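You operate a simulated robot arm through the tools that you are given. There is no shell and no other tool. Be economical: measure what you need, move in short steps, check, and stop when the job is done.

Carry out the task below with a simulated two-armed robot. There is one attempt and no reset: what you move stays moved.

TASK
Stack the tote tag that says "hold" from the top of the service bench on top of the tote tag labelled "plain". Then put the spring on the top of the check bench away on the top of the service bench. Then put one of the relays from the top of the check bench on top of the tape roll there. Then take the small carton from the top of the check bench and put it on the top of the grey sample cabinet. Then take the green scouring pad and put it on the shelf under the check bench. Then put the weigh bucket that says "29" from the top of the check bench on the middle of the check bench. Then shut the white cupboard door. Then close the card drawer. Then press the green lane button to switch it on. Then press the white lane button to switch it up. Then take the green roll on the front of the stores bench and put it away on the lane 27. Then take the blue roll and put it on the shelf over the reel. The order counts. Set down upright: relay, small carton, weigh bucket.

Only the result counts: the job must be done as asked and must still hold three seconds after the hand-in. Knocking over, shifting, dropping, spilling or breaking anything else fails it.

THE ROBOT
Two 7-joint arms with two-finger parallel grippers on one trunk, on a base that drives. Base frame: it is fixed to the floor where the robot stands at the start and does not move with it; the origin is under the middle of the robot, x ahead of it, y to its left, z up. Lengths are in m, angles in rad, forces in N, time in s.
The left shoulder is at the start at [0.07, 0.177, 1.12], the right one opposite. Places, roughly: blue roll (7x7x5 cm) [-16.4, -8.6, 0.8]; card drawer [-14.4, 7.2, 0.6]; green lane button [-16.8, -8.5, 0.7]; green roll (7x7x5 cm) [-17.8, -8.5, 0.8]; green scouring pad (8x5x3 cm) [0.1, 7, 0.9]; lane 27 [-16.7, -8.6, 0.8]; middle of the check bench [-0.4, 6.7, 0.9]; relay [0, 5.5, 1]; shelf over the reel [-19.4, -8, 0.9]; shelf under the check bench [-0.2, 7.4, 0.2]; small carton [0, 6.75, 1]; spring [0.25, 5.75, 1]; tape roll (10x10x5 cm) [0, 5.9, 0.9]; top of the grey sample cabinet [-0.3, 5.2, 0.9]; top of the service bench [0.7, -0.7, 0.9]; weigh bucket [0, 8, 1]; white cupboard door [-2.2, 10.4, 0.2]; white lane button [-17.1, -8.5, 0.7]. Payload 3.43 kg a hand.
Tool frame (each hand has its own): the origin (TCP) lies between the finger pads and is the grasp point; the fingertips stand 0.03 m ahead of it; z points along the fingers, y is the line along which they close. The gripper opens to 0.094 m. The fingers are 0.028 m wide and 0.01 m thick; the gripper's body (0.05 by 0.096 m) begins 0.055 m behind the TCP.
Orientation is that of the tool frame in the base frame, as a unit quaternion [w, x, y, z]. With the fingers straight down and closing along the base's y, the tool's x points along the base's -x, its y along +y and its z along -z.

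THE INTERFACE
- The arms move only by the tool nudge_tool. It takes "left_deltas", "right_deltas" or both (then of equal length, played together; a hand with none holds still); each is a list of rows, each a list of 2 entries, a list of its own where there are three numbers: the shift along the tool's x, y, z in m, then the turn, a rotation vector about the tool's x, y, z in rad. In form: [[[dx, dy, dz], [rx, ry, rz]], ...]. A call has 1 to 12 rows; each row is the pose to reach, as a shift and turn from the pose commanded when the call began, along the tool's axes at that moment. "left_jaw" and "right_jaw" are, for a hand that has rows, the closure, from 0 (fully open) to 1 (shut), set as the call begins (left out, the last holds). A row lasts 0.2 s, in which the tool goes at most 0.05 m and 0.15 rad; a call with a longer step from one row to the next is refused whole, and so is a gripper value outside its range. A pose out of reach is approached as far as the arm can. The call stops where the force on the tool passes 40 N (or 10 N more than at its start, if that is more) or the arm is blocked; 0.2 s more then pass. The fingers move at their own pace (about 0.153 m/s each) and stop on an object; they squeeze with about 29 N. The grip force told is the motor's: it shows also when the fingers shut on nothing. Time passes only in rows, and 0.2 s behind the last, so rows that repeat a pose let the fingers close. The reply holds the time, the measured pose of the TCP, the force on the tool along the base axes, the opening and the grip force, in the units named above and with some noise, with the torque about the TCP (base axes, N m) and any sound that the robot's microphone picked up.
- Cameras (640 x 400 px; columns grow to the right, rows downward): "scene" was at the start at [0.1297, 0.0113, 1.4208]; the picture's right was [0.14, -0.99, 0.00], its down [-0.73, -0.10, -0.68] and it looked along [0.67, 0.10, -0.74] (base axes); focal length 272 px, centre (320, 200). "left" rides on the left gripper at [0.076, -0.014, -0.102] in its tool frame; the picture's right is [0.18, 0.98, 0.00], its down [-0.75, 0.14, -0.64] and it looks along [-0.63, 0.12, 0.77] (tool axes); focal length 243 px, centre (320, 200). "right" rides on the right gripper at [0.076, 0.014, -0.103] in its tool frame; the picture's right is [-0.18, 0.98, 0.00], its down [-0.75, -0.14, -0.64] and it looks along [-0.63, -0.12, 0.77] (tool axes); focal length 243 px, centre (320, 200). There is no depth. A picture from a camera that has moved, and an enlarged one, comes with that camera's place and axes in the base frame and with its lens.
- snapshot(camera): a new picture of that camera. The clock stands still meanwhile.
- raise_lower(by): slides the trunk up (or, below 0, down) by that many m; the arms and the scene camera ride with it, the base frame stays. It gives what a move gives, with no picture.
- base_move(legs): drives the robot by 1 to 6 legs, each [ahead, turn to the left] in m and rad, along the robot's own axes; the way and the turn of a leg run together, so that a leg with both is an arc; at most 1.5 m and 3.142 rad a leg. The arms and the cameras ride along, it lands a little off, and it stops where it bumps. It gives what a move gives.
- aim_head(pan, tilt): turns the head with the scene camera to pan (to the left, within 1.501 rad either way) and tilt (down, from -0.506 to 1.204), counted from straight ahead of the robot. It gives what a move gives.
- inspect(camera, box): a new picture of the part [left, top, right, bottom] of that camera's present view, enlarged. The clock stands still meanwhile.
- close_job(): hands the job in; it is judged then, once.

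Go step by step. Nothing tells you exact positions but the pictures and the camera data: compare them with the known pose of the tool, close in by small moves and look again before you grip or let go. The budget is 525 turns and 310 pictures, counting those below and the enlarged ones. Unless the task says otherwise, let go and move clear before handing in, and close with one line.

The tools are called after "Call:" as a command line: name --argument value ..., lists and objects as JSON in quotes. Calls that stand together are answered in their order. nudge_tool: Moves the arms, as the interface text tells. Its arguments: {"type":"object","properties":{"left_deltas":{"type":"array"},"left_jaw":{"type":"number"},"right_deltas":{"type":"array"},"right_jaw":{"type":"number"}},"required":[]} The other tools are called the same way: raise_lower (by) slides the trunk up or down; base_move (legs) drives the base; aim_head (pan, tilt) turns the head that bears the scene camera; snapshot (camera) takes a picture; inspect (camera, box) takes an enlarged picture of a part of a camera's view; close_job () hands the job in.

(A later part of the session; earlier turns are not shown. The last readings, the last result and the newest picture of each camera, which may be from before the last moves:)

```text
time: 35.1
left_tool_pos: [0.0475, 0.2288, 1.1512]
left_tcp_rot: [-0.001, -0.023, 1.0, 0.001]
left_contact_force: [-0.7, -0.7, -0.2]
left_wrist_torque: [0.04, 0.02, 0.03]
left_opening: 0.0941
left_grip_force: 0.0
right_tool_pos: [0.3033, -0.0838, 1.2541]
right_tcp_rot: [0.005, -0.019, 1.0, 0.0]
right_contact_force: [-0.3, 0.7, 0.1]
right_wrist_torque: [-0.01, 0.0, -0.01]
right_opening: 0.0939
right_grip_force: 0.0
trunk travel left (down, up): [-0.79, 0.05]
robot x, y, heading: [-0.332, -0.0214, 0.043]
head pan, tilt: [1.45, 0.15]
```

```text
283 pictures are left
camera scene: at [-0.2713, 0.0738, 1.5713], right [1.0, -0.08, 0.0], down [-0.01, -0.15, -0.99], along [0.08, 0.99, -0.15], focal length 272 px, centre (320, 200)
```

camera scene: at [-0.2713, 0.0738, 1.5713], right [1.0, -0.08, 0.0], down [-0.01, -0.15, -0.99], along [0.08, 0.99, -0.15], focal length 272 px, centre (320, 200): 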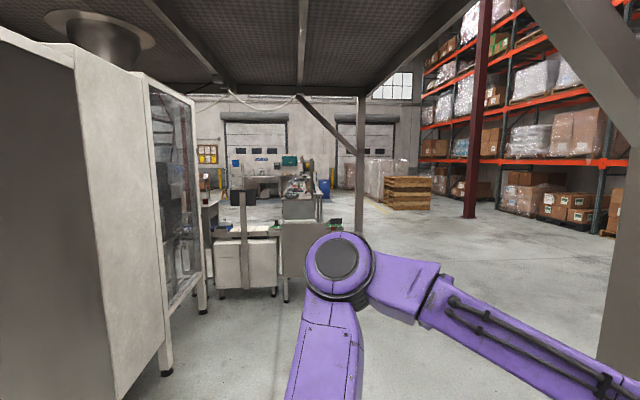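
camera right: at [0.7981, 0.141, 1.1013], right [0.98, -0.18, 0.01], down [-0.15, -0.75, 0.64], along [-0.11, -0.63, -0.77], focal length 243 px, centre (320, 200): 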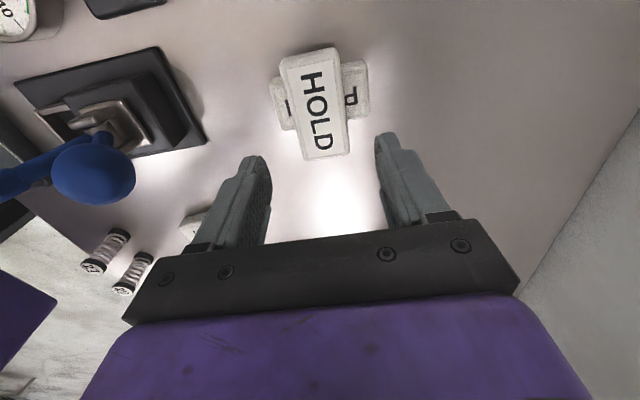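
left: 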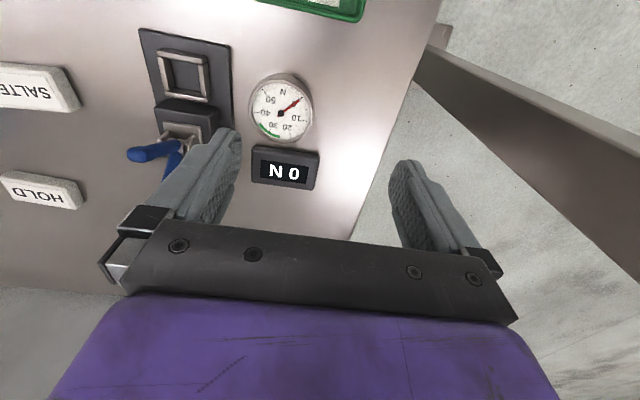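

Looking toward +y I see grey machines ahead. Zooming in.

Call:
inspect --camera "scene" --box '[180, 130, 380, 300]'

Call:
nudge_tool --right_deltas '[[[0.03, -0.03, 0], [0, 0, 0]], [[0.06, -0.06, 0], [0, 0, 0]], [[0.09, -0.09, 0], [0, 0, 0]], [[0.12, -0.12, 0], [0, 0, 0]], [[0.15, -0.14, 0], [0, 0, 0]], [[0.18, -0.14, 0], [0, 0, 0]], [[0.2, -0.14, 0], [0, 0, 0]]]'

```text
2.35 times, centred on (280, 215) of scene
camera zoom: at [-0.2713, 0.0738, 1.5713], right [1.0, -0.08, 0.0], down [-0.01, -0.15, -0.99], along [0.08, 0.99, -0.15], focal length 640 px, centre (414, 165)
```

zoom: 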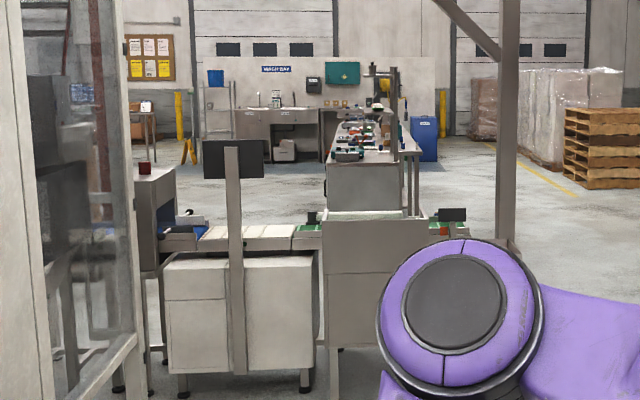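

```text
time: 36.7
left_tool_pos: [0.0489, 0.2317, 1.1494]
left_tcp_rot: [0.0, -0.023, 1.0, 0.001]
left_contact_force: [0.9, -0.4, 0.4]
left_wrist_torque: [0.03, -0.02, -0.02]
left_opening: 0.0941
left_grip_force: 0.1
right_tool_pos: [0.3087, -0.1691, 1.2882]
right_tcp_rot: [0.004, -0.021, 1.0, -0.001]
right_contact_force: [-0.2, -0.3, -1.0]
right_wrist_torque: [0.03, 0.01, -0.04]
right_opening: 0.0941
right_grip_force: 0.1
right hand out of reach, approached as far as the arm can: row 1, 2, 3, 4, 5, 6, 7
trunk travel left (down, up): [-0.79, 0.05]
robot x, y, heading: [-0.3314, -0.0198, 0.044]
head pan, tilt: [1.45, 0.15]
```

The check bench stands beyond a conveyor, at y≈5–8. I'll turn toward +y, go 1.5 m and look again.

Call:
base_move --legs '[[0, 1.527], [1.4, 0]]'

Call:
aim_head --pan -0.3 --tilt 0.25

Call:
snapshot --camera "scene"

```text
time: 47.4
left_tool_pos: [-0.5587, 1.7675, 1.1505]
left_tcp_rot: [0.0, -0.703, 0.711, 0.0]
left_contact_force: [-0.1, 0.6, -0.5]
left_wrist_torque: [0.01, 0.01, 0.02]
left_opening: 0.0943
left_grip_force: 0.1
right_tool_pos: [-0.1451, 2.005, 1.2878]
right_tcp_rot: [0.003, -0.701, 0.713, 0.003]
right_contact_force: [0.1, -0.1, -0.3]
right_wrist_torque: [-0.01, 0.02, 0.01]
right_opening: 0.0942
right_grip_force: 0.1
trunk travel left (down, up): [-0.79, 0.05]
robot x, y, heading: [-0.3375, 1.3764, 1.551]
head pan, tilt: [1.45, 0.15]
```

```text
time: 49.2
left_tool_pos: [-0.5584, 1.7668, 1.1509]
left_tcp_rot: [0.0, -0.703, 0.711, 0.0]
left_contact_force: [-0.3, 0.2, -0.2]
left_wrist_torque: [0.02, -0.02, 0.03]
left_opening: 0.0942
left_grip_force: 0.0
right_tool_pos: [-0.1464, 2.0048, 1.2875]
right_tcp_rot: [0.003, -0.701, 0.713, 0.004]
right_contact_force: [-0.3, 0.2, 0.4]
right_wrist_torque: [-0.01, -0.03, -0.01]
right_opening: 0.0938
right_grip_force: 0.0
trunk travel left (down, up): [-0.79, 0.05]
robot x, y, heading: [-0.3328, 1.3732, 1.553]
head pan, tilt: [-0.3, 0.25]
```

```text
281 pictures are left
camera scene: at [-0.3011, 1.5143, 1.562], right [0.95, -0.31, 0.0], down [-0.08, -0.23, -0.97], along [0.3, 0.92, -0.25], focal length 272 px, centre (320, 200)
```

scene: 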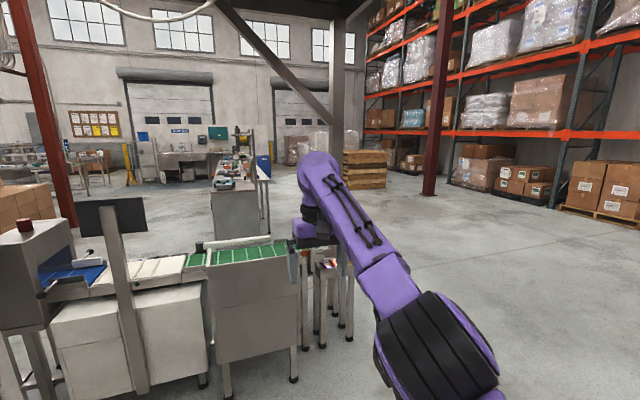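

The conveyor ends at x≈0.5, with free floor beyond. I'll go around it on the right at x≈1.3.

Call:
base_move --legs '[[0.35, 0], [0, -1.553], [1.4, 0], [0.25, 0], [0, 1.571], [1.5, 0]]'

Call:
aim_head --pan 0.3 --tilt 0.25

Call:
snapshot --camera "scene"

```text
time: 73.9
left_tool_pos: [1.2542, 3.5034, 1.1502]
left_tcp_rot: [0.001, -0.674, 0.739, 0.0]
left_contact_force: [-0.1, -0.5, 0.3]
left_wrist_torque: [0.02, 0.01, -0.01]
left_opening: 0.094
left_grip_force: 0.0
right_tool_pos: [1.6865, 3.7055, 1.2887]
right_tcp_rot: [0.003, -0.671, 0.741, 0.002]
right_contact_force: [0.7, -1.0, -0.1]
right_wrist_torque: [0.01, -0.01, -0.02]
right_opening: 0.0943
right_grip_force: 0.1
trunk travel left (down, up): [-0.79, 0.05]
robot x, y, heading: [1.4513, 3.0938, 1.474]
head pan, tilt: [-0.3, 0.25]
```

```text
time: 74.9
left_tool_pos: [1.2556, 3.502, 1.1515]
left_tcp_rot: [0.0, -0.673, 0.739, 0.0]
left_contact_force: [0.0, 1.3, 1.1]
left_wrist_torque: [0.01, -0.04, 0.03]
left_opening: 0.0942
left_grip_force: 0.0
right_tool_pos: [1.6853, 3.7047, 1.2883]
right_tcp_rot: [0.003, -0.672, 0.741, 0.003]
right_contact_force: [-0.1, 0.1, 0.4]
right_wrist_torque: [0.03, 0.03, -0.04]
right_opening: 0.0941
right_grip_force: 0.1
trunk travel left (down, up): [-0.79, 0.05]
robot x, y, heading: [1.4502, 3.0868, 1.478]
head pan, tilt: [0.3, 0.25]
```

```text
280 pictures are left
camera scene: at [1.4374, 3.2343, 1.562], right [0.98, 0.2, 0.0], down [0.05, -0.24, -0.97], along [-0.19, 0.95, -0.25], focal length 272 px, centre (320, 200)
```

scene: 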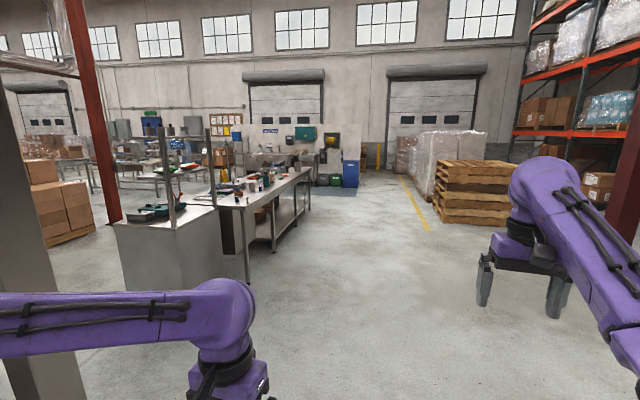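

The check bench runs y≈5.5–8.3 with its near edge around x≈0.25. I'll drive alongside to y≈5.75 and face it.

Call:
base_move --legs '[[0, 0.205], [1.34, 0], [1.34, 0], [0, 1.459]]'

Call:
aim_head --pan 0.0 --tilt 0.6

Call:
snapshot --camera "scene"

```text
time: 92.5
left_tool_pos: [0.7622, 5.5533, 1.1515]
left_tcp_rot: [0.001, 1.0, 0.008, -0.001]
left_contact_force: [0.1, 0.7, -0.4]
left_wrist_torque: [-0.01, 0.0, 0.0]
left_opening: 0.0942
left_grip_force: 0.0
right_tool_pos: [0.5125, 5.9599, 1.2867]
right_tcp_rot: [0.001, 1.0, 0.006, -0.005]
right_contact_force: [-0.5, 0.0, 0.6]
right_wrist_torque: [0.01, 0.0, 0.0]
right_opening: 0.0939
right_grip_force: 0.0
trunk travel left (down, up): [-0.79, 0.05]
robot x, y, heading: [1.1493, 5.7904, -3.127]
head pan, tilt: [0.3, 0.25]
```

```text
time: 93.3
left_tool_pos: [0.7618, 5.5537, 1.1506]
left_tcp_rot: [0.0, 1.0, 0.008, -0.001]
left_contact_force: [-0.7, 0.6, -0.2]
left_wrist_torque: [0.03, 0.02, 0.03]
left_opening: 0.094
left_grip_force: 0.0
right_tool_pos: [0.513, 5.9605, 1.288]
right_tcp_rot: [0.0, 1.0, 0.006, -0.004]
right_contact_force: [0.2, 0.5, 0.1]
right_wrist_torque: [0.0, -0.04, 0.02]
right_opening: 0.0942
right_grip_force: 0.0
trunk travel left (down, up): [-0.79, 0.05]
robot x, y, heading: [1.1471, 5.7946, -3.13]
head pan, tilt: [0.0, 0.6]
```

```text
279 pictures are left
camera scene: at [1.0096, 5.7905, 1.5299], right [-0.01, 1.0, 0.0], down [0.56, 0.01, -0.83], along [-0.83, -0.01, -0.56], focal length 272 px, centre (320, 200)
```

scene: 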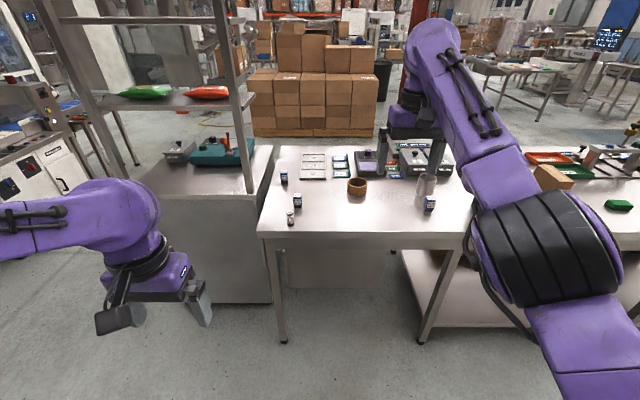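

Call:
inspect --camera "scene" --box '[250, 130, 450, 260]'

Call:
inspect --camera "scene" --box '[100, 60, 290, 210]'

```text
3.08 times, centred on (350, 195) of scene
camera zoom: at [1.0096, 5.7905, 1.5299], right [-0.01, 1.0, 0.0], down [0.56, 0.01, -0.83], along [-0.83, -0.01, -0.56], focal length 837 px, centre (228, 215)
```

zoom: 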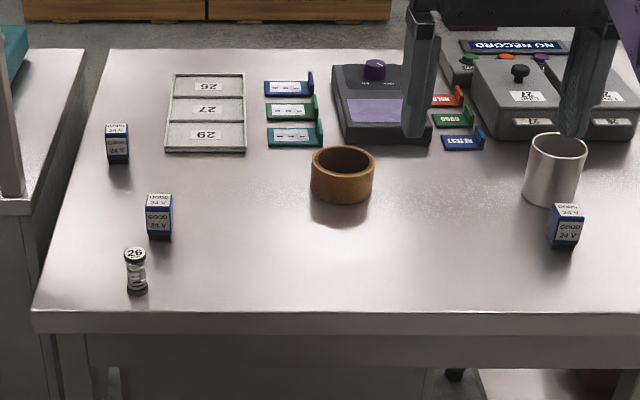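

```text
2.67 times, centred on (195, 135) of scene
camera zoom: at [1.0096, 5.7905, 1.5299], right [-0.01, 1.0, 0.0], down [0.56, 0.01, -0.83], along [-0.83, -0.01, -0.56], focal length 725 px, centre (653, 373)
```

zoom: 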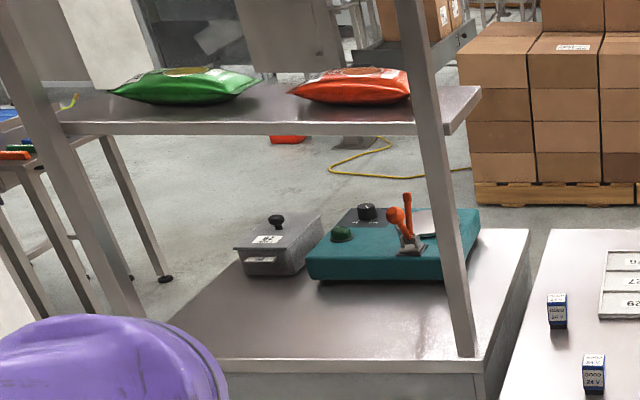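

Spring "26" ≈ [0.18,5.665]. Bench edge x≈0.23. I'll advance to x≈0.62 and take the spring with the left hand.

Call:
base_move --legs '[[0.52, -0.01]]'

Call:
snapshot --camera "left"

Call:
snapshot --camera "scene"

```text
time: 96.4
left_tool_pos: [0.2367, 5.5522, 1.1512]
left_tcp_rot: [0.001, 1.0, 0.005, -0.001]
left_contact_force: [0.4, 1.1, 0.0]
left_wrist_torque: [-0.03, -0.01, 0.01]
left_opening: 0.094
left_grip_force: 0.1
right_tool_pos: [-0.0089, 5.9599, 1.289]
right_tcp_rot: [0.001, 1.0, 0.002, -0.006]
right_contact_force: [-0.3, -0.7, 0.5]
right_wrist_torque: [0.0, 0.01, -0.03]
right_opening: 0.0937
right_grip_force: 0.2
trunk travel left (down, up): [-0.79, 0.05]
robot x, y, heading: [0.624, 5.789, -3.138]
head pan, tilt: [0.0, 0.6]
```

```text
276 pictures are left
camera left: at [0.3116, 5.5679, 1.2538], right [0.19, -0.98, 0.0], down [-0.75, -0.15, 0.64], along [-0.63, -0.12, -0.77], focal length 243 px, centre (320, 200)
```

left: 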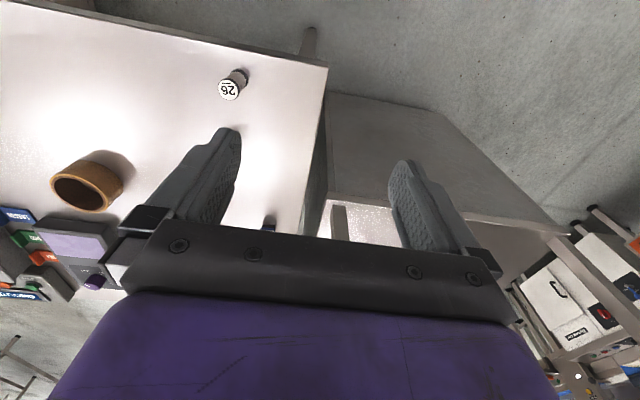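

```text
275 pictures are left
camera scene: at [0.4868, 5.7878, 1.5299], right [0.0, 1.0, 0.0], down [0.56, 0.0, -0.83], along [-0.83, 0.0, -0.56], focal length 272 px, centre (320, 200)
```

scene: 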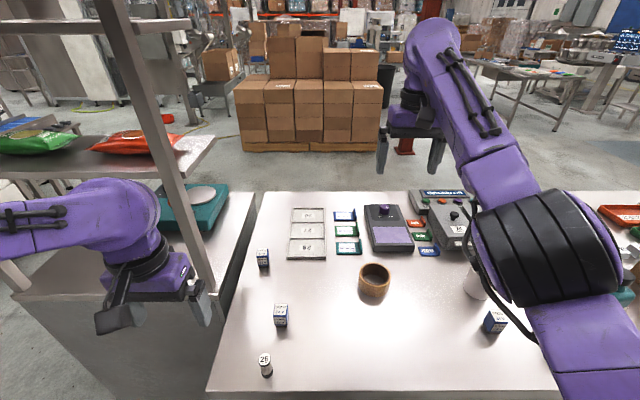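

Triangulated: spring cap top at [0.192,5.669,0.918]. Moving the left hand above it.

Call:
nudge_tool --left_deltas '[[[-0.015, -0.04, 0.0], [0, 0, 0]], [[-0.03, -0.08, 0.0], [0, 0, 0]], [[-0.045, -0.117, 0.02], [0, 0, 0]], [[-0.045, -0.117, 0.06], [0, 0, 0]], [[-0.045, -0.117, 0.1], [0, 0, 0]], [[-0.045, -0.117, 0.14], [0, 0, 0]], [[-0.045, -0.117, 0.16], [0, 0, 0]]]'

Call:
snapshot --camera "left"

```text
time: 98.0
left_tool_pos: [0.1896, 5.6712, 0.9923]
left_tcp_rot: [0.001, 1.0, 0.005, 0.0]
left_contact_force: [-0.2, 0.6, 0.4]
left_wrist_torque: [0.01, 0.01, -0.01]
left_opening: 0.0939
left_grip_force: 0.2
right_tool_pos: [-0.0108, 5.9617, 1.2868]
right_tcp_rot: [0.0, 1.0, 0.002, -0.003]
right_contact_force: [-0.2, 0.7, -1.1]
right_wrist_torque: [0.02, -0.01, 0.01]
right_opening: 0.0942
right_grip_force: 0.0
trunk travel left (down, up): [-0.79, 0.05]
robot x, y, heading: [0.6215, 5.7894, -3.135]
head pan, tilt: [0.0, 0.6]
```

```text
274 pictures are left
camera left: at [0.2648, 5.6857, 1.0948], right [0.19, -0.98, 0.0], down [-0.75, -0.15, 0.64], along [-0.63, -0.12, -0.77], focal length 243 px, centre (320, 200)
```

left: 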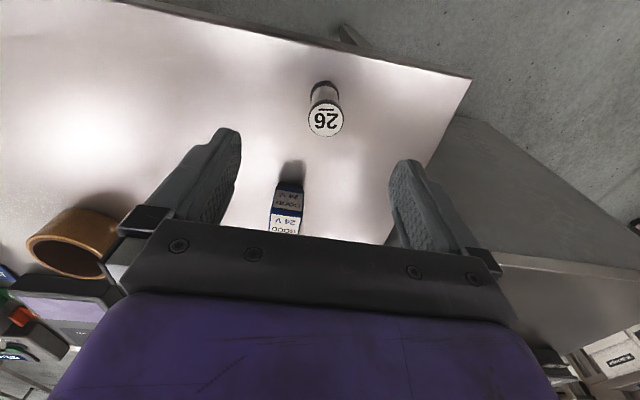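

Call:
nudge_tool --left_deltas '[[[0.006, 0.001, 0.03], [0, 0, 0]], [[0.006, 0.001, 0.06], [0, 0, 0]], [[0.006, 0.001, 0.085], [0, 0, 0]], [[0.006, 0.001, 0.085], [0, 0, 0]]]'

Call:
snapshot --camera "left"

```text
time: 99.0
left_tool_pos: [0.1952, 5.6691, 0.9072]
left_tcp_rot: [0.001, 1.0, 0.004, 0.0]
left_contact_force: [0.6, -0.6, 0.0]
left_wrist_torque: [0.05, -0.02, 0.0]
left_opening: 0.094
left_grip_force: 0.0
right_tool_pos: [-0.01, 5.9614, 1.2884]
right_tcp_rot: [0.0, 1.0, 0.002, -0.004]
right_contact_force: [-0.8, 1.0, 0.1]
right_wrist_torque: [0.0, -0.01, -0.02]
right_opening: 0.094
right_grip_force: 0.1
trunk travel left (down, up): [-0.79, 0.05]
robot x, y, heading: [0.6221, 5.7864, -3.139]
head pan, tilt: [0.0, 0.6]
```

```text
273 pictures are left
camera left: at [0.2709, 5.6844, 1.0101], right [0.19, -0.98, 0.0], down [-0.75, -0.15, 0.64], along [-0.63, -0.12, -0.77], focal length 243 px, centre (320, 200)
```

left: 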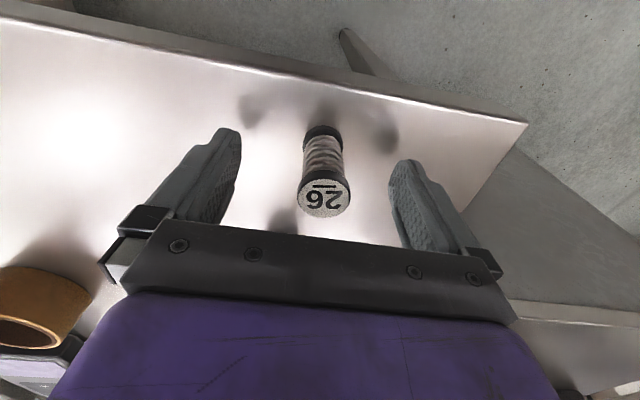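

Aligned. Closing and lifting.

Call:
nudge_tool --left_deltas '[[[0, 0, 0], [0, 0, 0]], [[0, 0, 0], [0, 0, 0]], [[0, 0, 0], [0, 0, 0]], [[0, 0, -0.03], [0, 0, 0]], [[0, 0, -0.07], [0, 0, 0]], [[0, 0, -0.11], [0, 0, 0]], [[0, 0, -0.15], [0, 0, 0]], [[0, 0, -0.19], [0, 0, 0]]]' --left_jaw 1

Call:
snapshot --camera "left"

Call:
snapshot --camera "scene"

```text
time: 100.8
left_tool_pos: [0.1989, 5.6702, 1.0958]
left_tcp_rot: [0.001, 1.0, 0.003, 0.0]
left_contact_force: [-0.1, 0.8, 0.0]
left_wrist_torque: [0.01, 0.02, 0.01]
left_opening: 0.0256
left_grip_force: 28.9
right_tool_pos: [-0.0088, 5.9615, 1.2881]
right_tcp_rot: [-0.001, 1.0, 0.002, -0.005]
right_contact_force: [-0.2, -0.4, 0.0]
right_wrist_torque: [0.02, 0.01, 0.0]
right_opening: 0.0942
right_grip_force: 0.0
trunk travel left (down, up): [-0.79, 0.05]
robot x, y, heading: [0.6195, 5.7889, -3.138]
head pan, tilt: [0.0, 0.6]
```

```text
272 pictures are left
camera left: at [0.2735, 5.6851, 1.1982], right [0.19, -0.98, 0.0], down [-0.75, -0.15, 0.64], along [-0.63, -0.12, -0.77], focal length 243 px, centre (320, 200)
```

left: 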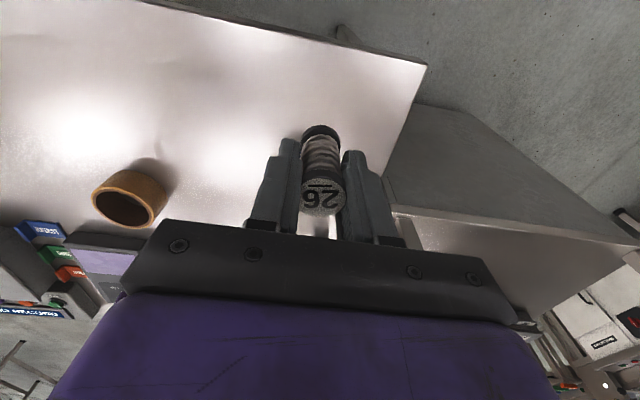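

```text
271 pictures are left
camera scene: at [0.487, 5.7877, 1.5299], right [0.0, 1.0, 0.0], down [0.56, 0.0, -0.83], along [-0.83, 0.0, -0.56], focal length 272 px, centre (320, 200)
```

scene: 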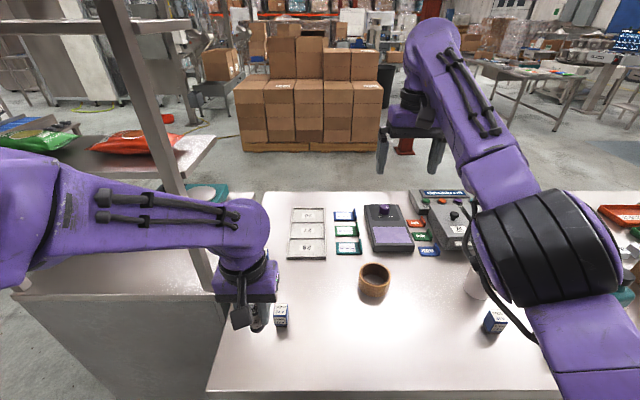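

The spring is held. Backing off and tucking in the right arm before driving to the service bench.

Call:
base_move --legs '[[-0.6, 0]]'

Call:
nudge_tool --right_deltas '[[[0.04, 0, 0.02], [0, 0, 0]], [[0.08, 0, 0.04], [0, 0, 0]], [[0.12, -0.02, 0.06], [0, 0, 0]], [[0.16, -0.04, 0.08], [0, 0, 0]], [[0.2, -0.06, 0.1], [0, 0, 0]], [[0.22, -0.06, 0.1], [0, 0, 0]]]'

Call:
base_move --legs '[[0, 1.46], [1.35, 0], [1.35, 0]]'

```text
time: 104.2
left_tool_pos: [0.814, 5.6722, 1.0933]
left_tcp_rot: [0.001, 1.0, 0.005, 0.0]
left_contact_force: [0.0, -0.1, -1.0]
left_wrist_torque: [-0.02, -0.01, 0.01]
left_opening: 0.0258
left_grip_force: 29.5
right_tool_pos: [0.606, 5.9639, 1.287]
right_tcp_rot: [0.0, 1.0, 0.003, -0.005]
right_contact_force: [-0.3, -1.1, 0.0]
right_wrist_torque: [0.01, -0.01, -0.01]
right_opening: 0.0942
right_grip_force: 0.1
trunk travel left (down, up): [-0.79, 0.05]
robot x, y, heading: [1.2382, 5.7917, -3.133]
head pan, tilt: [0.0, 0.6]
```

```text
time: 105.6
left_tool_pos: [0.8137, 5.6716, 1.0954]
left_tcp_rot: [0.0, 1.0, 0.004, -0.002]
left_contact_force: [0.4, 0.6, 0.0]
left_wrist_torque: [0.03, 0.01, 0.0]
left_opening: 0.0256
left_grip_force: 29.0
right_tool_pos: [0.6065, 5.968, 1.2862]
right_tcp_rot: [0.0, 1.0, 0.003, -0.004]
right_contact_force: [-0.5, 1.1, -0.8]
right_wrist_torque: [0.0, 0.03, -0.01]
right_opening: 0.094
right_grip_force: 0.1
right hand out of reach, approached as far as the arm can: row 1, 2, 3, 4, 5, 6
trunk travel left (down, up): [-0.79, 0.05]
robot x, y, heading: [1.2409, 5.7881, -3.142]
head pan, tilt: [0.0, 0.6]
```

```text
time: 122.2
left_tool_pos: [0.98, 2.6689, 1.0958]
left_tcp_rot: [0.001, 0.74, 0.673, 0.0]
left_contact_force: [-0.1, 0.4, -0.2]
left_wrist_torque: [0.01, 0.0, 0.02]
left_opening: 0.0256
left_grip_force: 29.4
right_tool_pos: [0.6655, 2.4916, 1.2869]
right_tcp_rot: [0.002, 0.742, 0.671, -0.003]
right_contact_force: [-0.3, -0.7, -0.5]
right_wrist_torque: [0.0, -0.01, -0.02]
right_opening: 0.0938
right_grip_force: 0.1
trunk travel left (down, up): [-0.79, 0.05]
robot x, y, heading: [0.9079, 3.107, -1.669]
head pan, tilt: [0.0, 0.6]
```

I'm at [0.91,3.11]; clear of the conveyor. Continue: face −y, to y≈1.72, then face −x.

Call:
base_move --legs '[[0, 0.1], [1.38, 0], [0, -1.571], [1.3, 0]]'

Call:
nudge_tool --right_deltas '[[[0, 0, 0.02], [0, 0, 0]], [[0, 0, 0.04], [0, 0, 0]], [[0, 0, 0.07], [0, 0, 0]], [[0, 0, 0.1], [0, 0, 0]]]'

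```text
time: 139.3
left_tool_pos: [-0.8167, 1.584, 1.0944]
left_tcp_rot: [0.001, 1.0, 0.006, 0.0]
left_contact_force: [-0.9, 0.0, -0.7]
left_wrist_torque: [0.01, -0.01, 0.01]
left_opening: 0.0256
left_grip_force: 28.4
right_tool_pos: [-1.0258, 1.8787, 1.2876]
right_tcp_rot: [0.0, 1.0, 0.005, -0.004]
right_contact_force: [-0.1, 1.1, 0.3]
right_wrist_torque: [-0.04, 0.01, -0.01]
right_opening: 0.094
right_grip_force: 0.0
trunk travel left (down, up): [-0.79, 0.05]
robot x, y, heading: [-0.3927, 1.7054, -3.131]
head pan, tilt: [0.0, 0.6]
```

```text
time: 140.3
left_tool_pos: [-0.816, 1.5815, 1.0941]
left_tcp_rot: [0.001, 1.0, 0.006, 0.0]
left_contact_force: [-0.2, 0.2, -0.8]
left_wrist_torque: [-0.01, 0.0, -0.02]
left_opening: 0.0258
left_grip_force: 29.6
right_tool_pos: [-1.0575, 1.8722, 1.2044]
right_tcp_rot: [0.0, 1.0, 0.004, -0.002]
right_contact_force: [-0.9, -0.3, 0.0]
right_wrist_torque: [0.0, 0.01, -0.03]
right_opening: 0.0939
right_grip_force: 0.0
right hand out of reach, approached as far as the arm can: row 1, 2, 3, 4
trunk travel left (down, up): [-0.79, 0.05]
robot x, y, heading: [-0.3919, 1.7056, -3.135]
head pan, tilt: [0.0, 0.6]
```

Call:
nudge_tool --right_deltas '[[[0.04, 0, 0.0], [0, 0, 0]], [[0.08, 0, 0.0], [0, 0, 0]], [[0.12, 0.0, 0.0], [0, 0, 0]], [[0.16, 0, 0.0], [0, 0, 0]], [[0.2, 0, 0.0], [0, 0, 0]], [[0.24, 0, 0.0], [0, 0, 0]]]'

Call:
base_move --legs '[[0, 1.571]]'

Call:
snapshot --camera "scene"

```text
time: 141.7
left_tool_pos: [-0.8158, 1.5837, 1.0951]
left_tcp_rot: [0.0, 1.0, 0.006, -0.001]
left_contact_force: [-0.2, -0.2, 0.0]
left_wrist_torque: [-0.05, -0.01, -0.02]
left_opening: 0.0255
left_grip_force: 29.0
right_tool_pos: [-1.0227, 1.8409, 1.2787]
right_tcp_rot: [-0.001, 1.0, 0.003, -0.005]
right_contact_force: [-0.1, -0.6, -0.7]
right_wrist_torque: [-0.01, 0.02, 0.0]
right_opening: 0.0942
right_grip_force: 0.0
right hand out of reach, approached as far as the arm can: row 1, 2, 3, 4, 5, 6
trunk travel left (down, up): [-0.79, 0.05]
robot x, y, heading: [-0.3891, 1.7029, -3.13]
head pan, tilt: [0.0, 0.6]
```

```text
time: 145.9
left_tool_pos: [-0.285, 1.2732, 1.0936]
left_tcp_rot: [0.001, 0.714, 0.7, 0.001]
left_contact_force: [0.4, 0.3, -0.5]
left_wrist_torque: [0.0, 0.0, -0.02]
left_opening: 0.0257
left_grip_force: 29.1
right_tool_pos: [-0.5509, 1.0765, 1.2785]
right_tcp_rot: [0.003, 0.716, 0.698, -0.003]
right_contact_force: [0.2, 0.1, 0.1]
right_wrist_torque: [0.02, -0.01, 0.02]
right_opening: 0.0941
right_grip_force: 0.0
trunk travel left (down, up): [-0.79, 0.05]
robot x, y, heading: [-0.3883, 1.7051, -1.594]
head pan, tilt: [0.0, 0.6]
```

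```text
270 pictures are left
camera scene: at [-0.3939, 1.5649, 1.5298], right [-1.0, 0.03, 0.0], down [0.01, 0.56, -0.82], along [-0.02, -0.82, -0.57], focal length 272 px, centre (320, 200)
```

scene: 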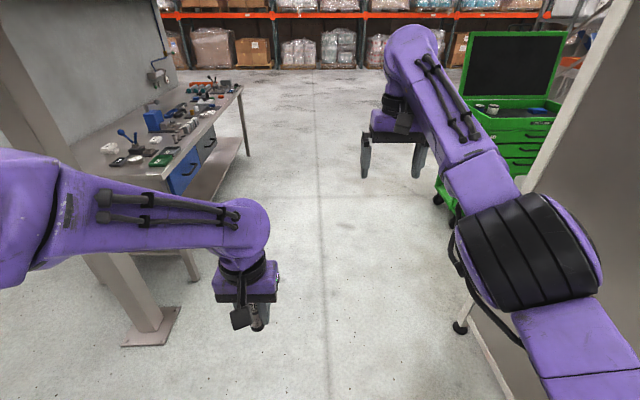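

Driving down the aisle to y≈-0.25 and facing the service bench.

Call:
base_move --legs '[[1.0, 0], [0.96, 0], [0, 1.594]]'

Call:
snapshot --camera "scene"

```text
time: 159.4
left_tool_pos: [-0.0471, -0.1712, 1.0945]
left_tcp_rot: [0.0, 0.034, 0.999, 0.001]
left_contact_force: [-0.3, -0.1, 0.0]
left_wrist_torque: [-0.01, 0.04, -0.03]
left_opening: 0.0256
left_grip_force: 28.8
right_tool_pos: [0.1369, -0.4462, 1.2798]
right_tcp_rot: [0.004, 0.038, 0.999, 0.0]
right_contact_force: [-0.1, 0.2, 0.4]
right_wrist_torque: [0.0, 0.0, -0.01]
right_opening: 0.094
right_grip_force: 0.1
trunk travel left (down, up): [-0.79, 0.05]
robot x, y, heading: [-0.4818, -0.2566, -0.079]
head pan, tilt: [0.0, 0.6]
```

```text
269 pictures are left
camera scene: at [-0.3424, -0.2661, 1.5298], right [-0.08, -1.0, 0.0], down [-0.56, 0.04, -0.82], along [0.82, -0.06, -0.57], focal length 272 px, centre (320, 200)
```

scene: 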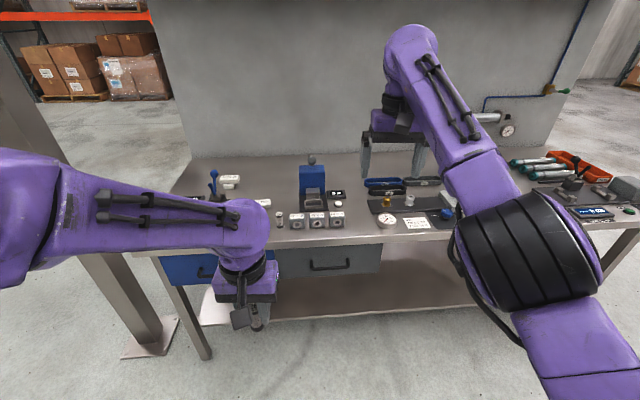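

Call:
base_move --legs '[[0, 0.13], [0.6, 0]]'

Call:
aim_head --pan 0.1 --tilt 0.8

Call:
snapshot --camera "scene"

Call:
snapshot --camera "left"

```text
time: 163.4
left_tool_pos: [0.5324, -0.0844, 1.0949]
left_tcp_rot: [0.001, -0.029, 1.0, 0.001]
left_contact_force: [0.5, 0.3, -1.4]
left_wrist_torque: [0.01, -0.01, 0.0]
left_opening: 0.0255
left_grip_force: 28.7
right_tool_pos: [0.7499, -0.334, 1.2792]
right_tcp_rot: [0.004, -0.026, 1.0, 0.0]
right_contact_force: [-0.9, 0.8, -0.5]
right_wrist_torque: [-0.01, -0.01, 0.02]
right_opening: 0.0942
right_grip_force: 0.2
trunk travel left (down, up): [-0.79, 0.05]
robot x, y, heading: [0.1161, -0.2292, 0.048]
head pan, tilt: [0.0, 0.6]
```

```text
time: 164.1
left_tool_pos: [0.5332, -0.0853, 1.0954]
left_tcp_rot: [0.0, -0.029, 1.0, 0.001]
left_contact_force: [-0.1, 0.4, -0.2]
left_wrist_torque: [0.04, 0.0, 0.05]
left_opening: 0.0255
left_grip_force: 29.0
right_tool_pos: [0.7516, -0.3351, 1.2791]
right_tcp_rot: [0.004, -0.026, 1.0, 0.0]
right_contact_force: [0.2, 0.5, 0.2]
right_wrist_torque: [0.03, 0.02, -0.02]
right_opening: 0.0941
right_grip_force: 0.1
trunk travel left (down, up): [-0.79, 0.05]
robot x, y, heading: [0.1175, -0.2247, 0.054]
head pan, tilt: [0.099, 0.799]
```

```text
268 pictures are left
camera scene: at [0.2449, -0.2088, 1.5129], right [0.15, -0.99, 0.0], down [-0.71, -0.11, -0.7], along [0.69, 0.11, -0.72], focal length 272 px, centre (320, 200)
```

scene: 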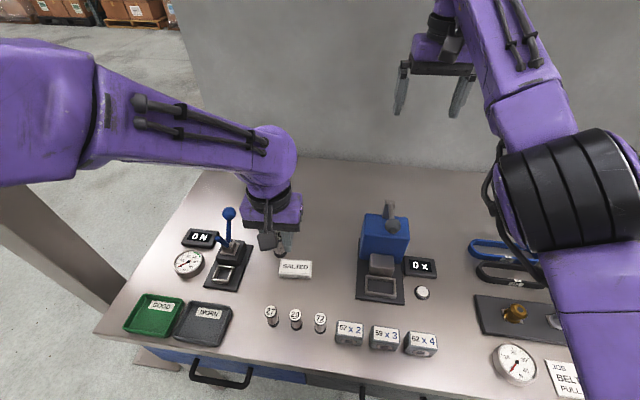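

```text
267 pictures are left
camera left: at [0.4574, -0.1031, 1.1972], right [-0.24, 0.97, 0.0], down [0.74, 0.18, 0.64], along [0.62, 0.15, -0.77], focal length 243 px, centre (320, 200)
```

left: 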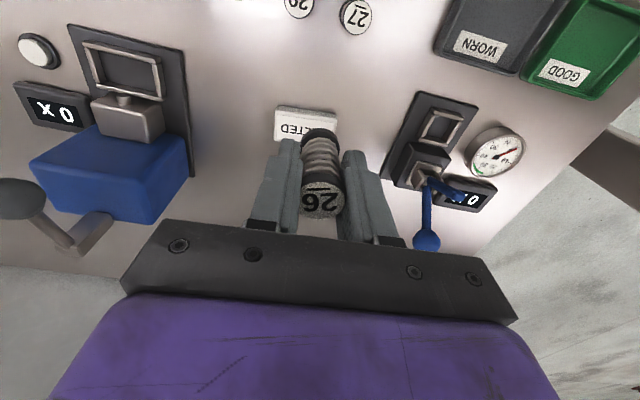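

Moving the spring over the free spot at about [0.73,-0.09].

Call:
nudge_tool --left_deltas '[[[-0.04, -0.003, 0], [0, 0, 0]], [[-0.08, -0.006, 0], [0, 0, 0]], [[-0.12, -0.01, 0], [0, 0, 0]], [[-0.16, -0.013, 0], [0, 0, 0]], [[-0.196, -0.016, 0.0], [0, 0, 0]], [[-0.196, -0.016, 0.04], [0, 0, 0]], [[-0.196, -0.016, 0.08], [0, 0, 0]], [[-0.196, -0.016, 0.12], [0, 0, 0]], [[-0.196, -0.016, 0.155], [0, 0, 0]], [[-0.196, -0.016, 0.155], [0, 0, 0]]]'

Call:
snapshot --camera "left"

Call:
inspect --camera "scene" --box '[200, 150, 400, 300]'

```text
time: 166.3
left_tool_pos: [0.7282, -0.0858, 0.9383]
left_tcp_rot: [0.001, -0.028, 1.0, 0.0]
left_contact_force: [-0.1, 0.2, -0.8]
left_wrist_torque: [-0.03, 0.01, 0.01]
left_opening: 0.0256
left_grip_force: 29.3
right_tool_pos: [0.7511, -0.334, 1.2803]
right_tcp_rot: [0.004, -0.026, 1.0, 0.0]
right_contact_force: [0.2, 0.6, 0.4]
right_wrist_torque: [0.01, 0.0, 0.03]
right_opening: 0.0942
right_grip_force: 0.1
trunk travel left (down, up): [-0.79, 0.05]
robot x, y, heading: [0.1128, -0.2246, 0.046]
head pan, tilt: [0.099, 0.799]
```

```text
266 pictures are left
camera left: at [0.6523, -0.1032, 1.0415], right [-0.24, 0.97, 0.0], down [0.74, 0.18, 0.64], along [0.62, 0.15, -0.77], focal length 243 px, centre (320, 200)
```

left: 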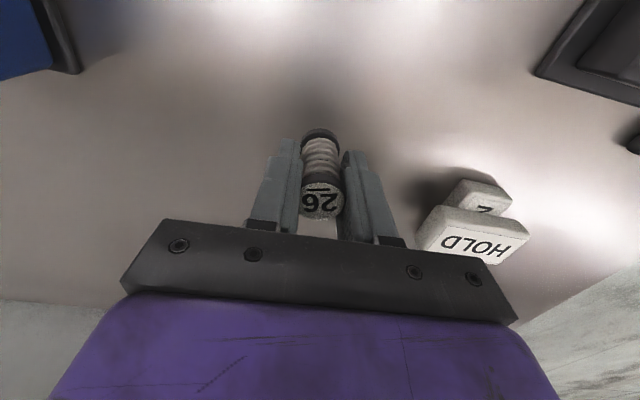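

```text
2.67 times, centred on (300, 225) of scene
camera zoom: at [0.2439, -0.209, 1.513], right [0.15, -0.99, 0.0], down [-0.71, -0.11, -0.7], along [0.69, 0.11, -0.72], focal length 725 px, centre (373, 133)
```

zoom: 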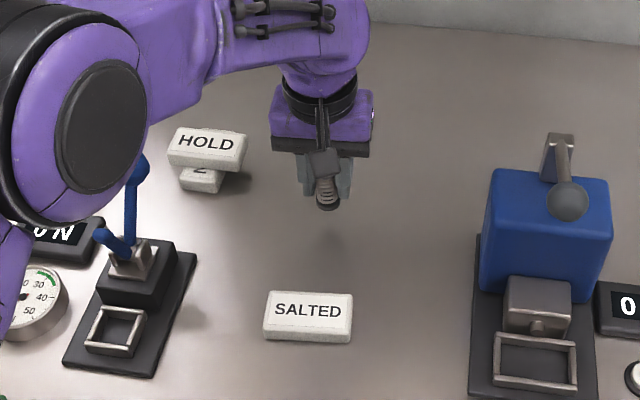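

Clear spot. Lowering to contact.

Call:
nudge_tool --left_deltas '[[[0, 0, 0.015], [0, 0, 0]], [[0, 0, 0.024], [0, 0, 0]], [[0, 0, 0.028], [0, 0, 0]], [[0, 0, 0.03], [0, 0, 0]]]'

```text
time: 167.3
left_tool_pos: [0.7284, -0.0877, 0.9097]
left_tcp_rot: [0.0, -0.029, 1.0, 0.001]
left_contact_force: [0.1, -0.5, -0.9]
left_wrist_torque: [-0.03, 0.0, -0.02]
left_opening: 0.0255
left_grip_force: 29.4
right_tool_pos: [0.751, -0.3345, 1.2797]
right_tcp_rot: [0.004, -0.026, 1.0, -0.001]
right_contact_force: [-0.2, 0.2, -0.2]
right_wrist_torque: [-0.02, -0.01, 0.02]
right_opening: 0.0941
right_grip_force: 0.1
trunk travel left (down, up): [-0.79, 0.05]
robot x, y, heading: [0.1152, -0.2258, 0.051]
head pan, tilt: [0.099, 0.799]
```

Call:
nudge_tool --left_deltas '[[[0, 0, 0.001], [0, 0, 0]], [[0, 0, 0.002], [0, 0, 0]]]'

Call:
nudge_tool --left_deltas '[[[0, 0, 0.001], [0, 0, 0]], [[0, 0, 0.002], [0, 0, 0]]]'

Call:
inspect --camera "scene" --box '[280, 180, 340, 230]'

```text
time: 167.9
left_tool_pos: [0.7302, -0.0891, 0.9073]
left_tcp_rot: [0.002, -0.029, 1.0, 0.001]
left_contact_force: [-0.1, -0.3, 4.1]
left_wrist_torque: [0.0, 0.03, -0.03]
left_opening: 0.0256
left_grip_force: 29.3
right_tool_pos: [0.7516, -0.3335, 1.28]
right_tcp_rot: [0.004, -0.026, 1.0, -0.001]
right_contact_force: [-0.2, 0.1, 0.8]
right_wrist_torque: [-0.02, 0.01, 0.0]
right_opening: 0.0941
right_grip_force: 0.1
trunk travel left (down, up): [-0.79, 0.05]
robot x, y, heading: [0.1136, -0.2237, 0.05]
head pan, tilt: [0.099, 0.799]
```

```text
time: 168.5
left_tool_pos: [0.7293, -0.0888, 0.9071]
left_tcp_rot: [0.001, -0.029, 1.0, 0.002]
left_contact_force: [1.9, 0.7, 10.7]
left_wrist_torque: [0.02, -0.06, -0.02]
left_opening: 0.0256
left_grip_force: 28.7
right_tool_pos: [0.7494, -0.3342, 1.2811]
right_tcp_rot: [0.004, -0.026, 1.0, 0.0]
right_contact_force: [0.2, 0.1, 0.6]
right_wrist_torque: [-0.03, -0.02, 0.02]
right_opening: 0.0939
right_grip_force: 0.0
trunk travel left (down, up): [-0.79, 0.05]
robot x, y, heading: [0.1163, -0.223, 0.057]
head pan, tilt: [0.099, 0.799]
```

```text
8.00 times, centred on (310, 205) of scene
camera zoom: at [0.2429, -0.2092, 1.5132], right [0.15, -0.99, 0.0], down [-0.71, -0.11, -0.7], along [0.69, 0.11, -0.72], focal length 2175 px, centre (400, 160)
```

zoom: 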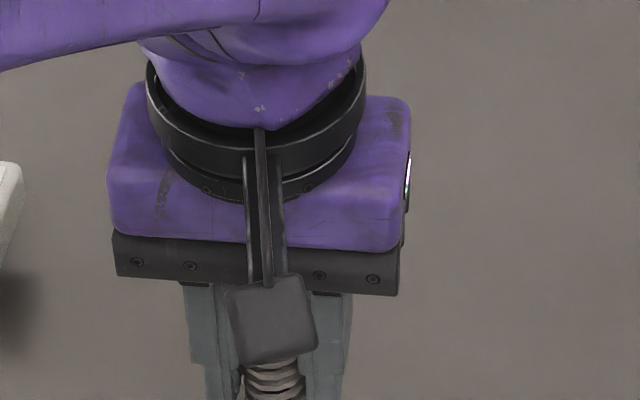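

Seated (contact ~10 N at z 0.907, so both benches are at 0.86). Releasing and rising straight up.

Call:
nudge_tool --left_deltas '[[[0, 0, -0.002], [0, 0, 0]], [[0, 0, -0.002], [0, 0, 0]], [[0, 0, -0.002], [0, 0, 0]], [[0, 0, -0.04], [0, 0, 0]], [[0, 0, -0.08], [0, 0, 0]], [[0, 0, -0.12], [0, 0, 0]], [[0, 0, -0.16], [0, 0, 0]], [[0.03, 0, -0.18], [0, 0, 0]], [[0.07, 0, -0.18], [0, 0, 0]], [[0.11, 0, -0.18], [0, 0, 0]], [[0.15, 0, -0.18], [0, 0, 0]], [[0.18, 0, -0.18], [0, 0, 0]]]' --left_jaw 0.4

Call:
inspect --camera "scene" --box '[180, 150, 420, 350]'

```text
time: 171.1
left_tool_pos: [0.5475, -0.1007, 1.0863]
left_tcp_rot: [0.001, -0.028, 1.0, 0.001]
left_contact_force: [0.9, 0.2, 0.5]
left_wrist_torque: [0.02, 0.0, -0.01]
left_opening: 0.0565
left_grip_force: 0.1
right_tool_pos: [0.7498, -0.3348, 1.2803]
right_tcp_rot: [0.005, -0.026, 1.0, -0.001]
right_contact_force: [-0.9, 0.6, -0.5]
right_wrist_torque: [0.0, -0.02, -0.02]
right_opening: 0.0939
right_grip_force: 0.0
trunk travel left (down, up): [-0.79, 0.05]
robot x, y, heading: [0.112, -0.223, 0.053]
head pan, tilt: [0.099, 0.799]
```

```text
2.00 times, centred on (300, 250) of scene
camera zoom: at [0.2427, -0.2086, 1.5131], right [0.15, -0.99, 0.0], down [-0.71, -0.11, -0.7], along [0.69, 0.11, -0.72], focal length 544 px, centre (360, 100)
```

zoom: 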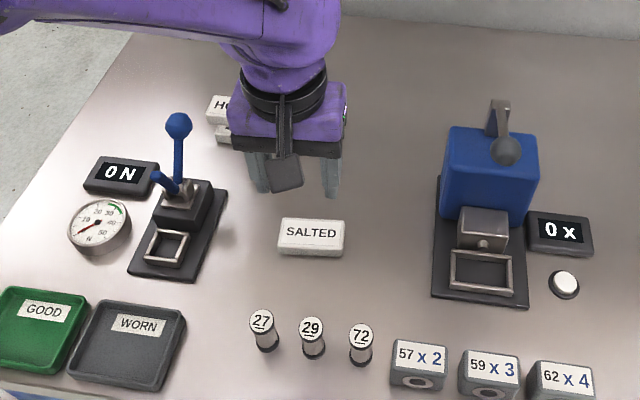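

Call:
base_move --legs '[[-0.58, 0]]'

Call:
inspect --camera "scene" --box '[150, 60, 450, 250]'

Call:
nudge_tool --right_deltas '[[[0, -0.04, 0.0], [0, 0, 0]], [[0, -0.08, 0.02], [0, 0, 0]], [[0, -0.12, 0.04], [0, 0, 0]], [[0.04, -0.14, 0.06], [0, 0, 0]], [[0.08, -0.16, 0.08], [0, 0, 0]], [[0.12, -0.16, 0.1], [0, 0, 0]]]'

```text
time: 174.5
left_tool_pos: [-0.0347, -0.1314, 1.0847]
left_tcp_rot: [0.0, -0.026, 1.0, 0.0]
left_contact_force: [0.1, 0.2, -0.2]
left_wrist_torque: [0.0, -0.01, -0.03]
left_opening: 0.0563
left_grip_force: 0.0
right_tool_pos: [0.1666, -0.3666, 1.2778]
right_tcp_rot: [0.004, -0.024, 1.0, 0.0]
right_contact_force: [0.5, -0.1, -0.5]
right_wrist_torque: [0.0, 0.02, 0.01]
right_opening: 0.0941
right_grip_force: 0.0
trunk travel left (down, up): [-0.79, 0.05]
robot x, y, heading: [-0.471, -0.2522, 0.053]
head pan, tilt: [0.099, 0.799]
```

```text
2.11 times, centred on (300, 155) of scene
camera zoom: at [-0.3404, -0.2388, 1.5128], right [0.15, -0.99, 0.0], down [-0.71, -0.11, -0.7], along [0.69, 0.1, -0.72], focal length 572 px, centre (362, 295)
```

zoom: 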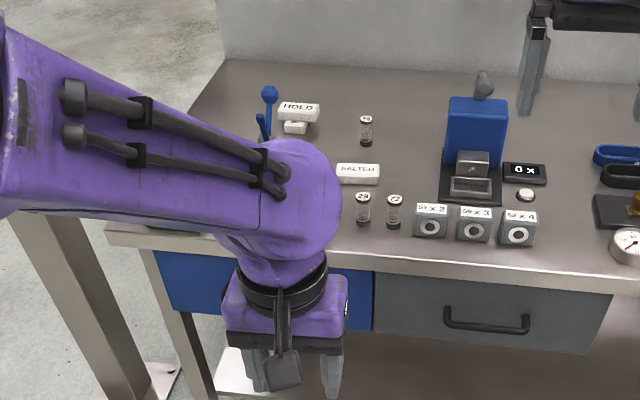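

```text
time: 175.9
left_tool_pos: [-0.0354, -0.1317, 1.0845]
left_tcp_rot: [0.0, -0.026, 1.0, 0.001]
left_contact_force: [0.7, 0.0, 0.5]
left_wrist_torque: [0.01, -0.02, -0.01]
left_opening: 0.0566
left_grip_force: 0.1
right_tool_pos: [0.1966, -0.5317, 1.2367]
right_tcp_rot: [0.004, -0.024, 1.0, -0.001]
right_contact_force: [-0.2, 0.1, -0.2]
right_wrist_torque: [-0.01, 0.01, -0.03]
right_opening: 0.094
right_grip_force: 0.0
right hand out of reach, approached as far as the arm can: row 1, 2, 3, 4, 5, 6
trunk travel left (down, up): [-0.79, 0.05]
robot x, y, heading: [-0.4764, -0.2517, 0.047]
head pan, tilt: [0.099, 0.799]
```

Spring stands on the service bench. The right arm is in an awkward posture; I'll lower it and see whether it folds in.

Call:
nudge_tool --right_deltas '[[[0, 0, 0.04], [0, 0, 0]], [[0, 0, 0.08], [0, 0, 0]], [[0, 0, 0.12], [0, 0, 0]], [[0, 0, 0.16], [0, 0, 0]], [[0, 0, 0.2], [0, 0, 0]]]'

Call:
nudge_tool --right_deltas '[[[0.04, 0, 0.0], [0, 0, 0]], [[0.08, 0, 0.0], [0, 0, 0]], [[0.12, 0, 0.0], [0, 0, 0]], [[0.16, 0, 0], [0, 0, 0]], [[0.2, 0, 0], [0, 0, 0]]]'

Call:
snapshot --camera "scene"

```text
time: 177.1
left_tool_pos: [-0.0345, -0.1311, 1.0858]
left_tcp_rot: [0.0, -0.026, 1.0, 0.001]
left_contact_force: [0.4, -0.2, -0.8]
left_wrist_torque: [0.01, 0.04, -0.01]
left_opening: 0.0563
left_grip_force: 0.1
right_tool_pos: [0.2352, -0.5337, 1.0306]
right_tcp_rot: [0.003, -0.023, 1.0, 0.0]
right_contact_force: [0.2, -0.1, -0.2]
right_wrist_torque: [0.03, 0.0, -0.01]
right_opening: 0.094
right_grip_force: 0.0
right hand out of reach, approached as far as the arm can: row 1, 2, 3, 4, 5
trunk travel left (down, up): [-0.79, 0.05]
robot x, y, heading: [-0.4709, -0.2566, 0.053]
head pan, tilt: [0.099, 0.799]
```

```text
time: 178.3
left_tool_pos: [-0.0347, -0.1334, 1.0864]
left_tcp_rot: [-0.001, -0.026, 1.0, 0.001]
left_contact_force: [-0.1, 0.7, 0.3]
left_wrist_torque: [-0.02, -0.02, 0.04]
left_opening: 0.0566
left_grip_force: 0.1
right_tool_pos: [0.2316, -0.5679, 1.0447]
right_tcp_rot: [0.004, -0.024, 1.0, 0.0]
right_contact_force: [0.1, -0.3, 0.7]
right_wrist_torque: [0.03, -0.02, 0.03]
right_opening: 0.0941
right_grip_force: 0.0
right hand out of reach, approached as far as the arm can: row 1, 2, 3, 4, 5
trunk travel left (down, up): [-0.79, 0.05]
robot x, y, heading: [-0.4706, -0.2515, 0.048]
head pan, tilt: [0.099, 0.799]
```

```text
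261 pictures are left
camera scene: at [-0.3418, -0.2404, 1.5129], right [0.15, -0.99, 0.0], down [-0.71, -0.1, -0.7], along [0.69, 0.1, -0.72], focal length 272 px, centre (320, 200)
```

scene: 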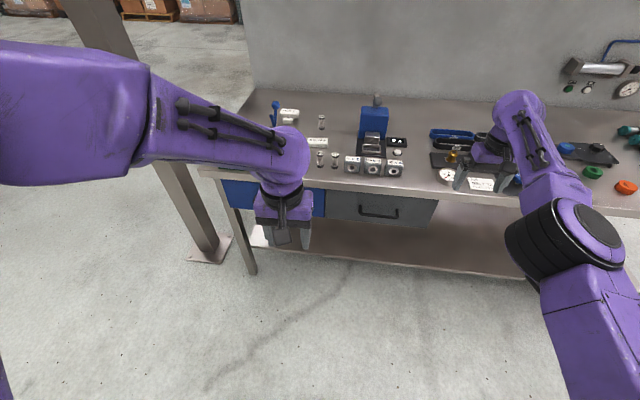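

Call:
nudge_tool --right_deltas '[[[0, 0, 0.0], [0, 0, 0.14]], [[0.0, 0, 0.0], [0, 0, 0.28]], [[0.0, 0, 0.0], [0, 0, 0.42]], [[0.0, 0, 0], [0, 0, 0.56]], [[0.0, 0, 0], [0, 0, 0.7]], [[0.04, 0, 0], [0, 0, 0.84]], [[0.08, 0, 0], [0, 0, 0.98]], [[0.12, 0, 0], [0, 0, 1.12]], [[0.16, 0, 0], [0, 0, 1.26]], [[0.2, 0, 0], [0, 0, 1.4]]]'

```text
time: 180.5
left_tool_pos: [-0.0389, -0.1309, 1.0847]
left_tcp_rot: [0.001, -0.026, 1.0, 0.0]
left_contact_force: [0.0, 0.3, 1.3]
left_wrist_torque: [0.0, -0.03, 0.01]
left_opening: 0.0564
left_grip_force: 0.0
right_tool_pos: [0.0387, -0.5728, 1.0396]
right_tcp_rot: [0.006, 0.627, 0.779, 0.002]
right_contact_force: [0.9, 1.2, 0.2]
right_wrist_torque: [-0.01, 0.02, 0.0]
right_opening: 0.0938
right_grip_force: 0.0
right hand out of reach, approached as far as the arm can: row 4, 5
trunk travel left (down, up): [-0.79, 0.05]
robot x, y, heading: [-0.4707, -0.2566, 0.049]
head pan, tilt: [0.099, 0.799]
```

Freed. Pulling in further and turning the wrist back gradually.

Call:
nudge_tool --right_deltas '[[[0.005, -0.03, 0], [0, 0, 0]], [[0.013, -0.06, 0.0], [0, 0, 0]], [[0.02, -0.1, 0.0], [0, 0, 0]], [[0.03, -0.12, 0], [0, 0, -0.14]], [[0.04, -0.12, 0], [0, 0, -0.28]], [[0.05, -0.12, 0], [0, 0, -0.42]], [[0.06, -0.12, 0], [0, 0, -0.56]], [[0.07, -0.12, 0], [0, 0, -0.7]], [[0.08, -0.12, 0], [0, 0, -0.84]], [[0.09, -0.12, 0], [0, 0, -0.98]], [[0.09, -0.12, 0], [0, 0, -1.12]], [[0.09, -0.12, 0], [0, 0, -1.25]]]'

Call:
snapshot --camera "scene"

```text
time: 183.1
left_tool_pos: [-0.0364, -0.1313, 1.0843]
left_tcp_rot: [0.0, -0.027, 1.0, 0.001]
left_contact_force: [0.2, -0.3, -0.8]
left_wrist_torque: [-0.03, 0.01, -0.01]
left_opening: 0.0565
left_grip_force: 0.1
right_tool_pos: [-0.0974, -0.5097, 1.0344]
right_tcp_rot: [0.003, 0.049, 0.999, 0.0]
right_contact_force: [-0.2, -0.2, -0.5]
right_wrist_torque: [-0.01, 0.01, -0.02]
right_opening: 0.0943
right_grip_force: 0.0
trunk travel left (down, up): [-0.79, 0.05]
robot x, y, heading: [-0.4718, -0.2544, 0.049]
head pan, tilt: [0.099, 0.799]
```

```text
260 pictures are left
camera scene: at [-0.3416, -0.2392, 1.5129], right [0.15, -0.99, 0.0], down [-0.71, -0.11, -0.7], along [0.69, 0.1, -0.72], focal length 272 px, centre (320, 200)
```

scene: 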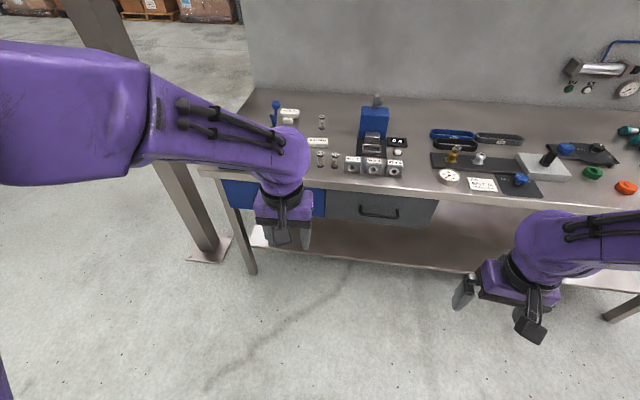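

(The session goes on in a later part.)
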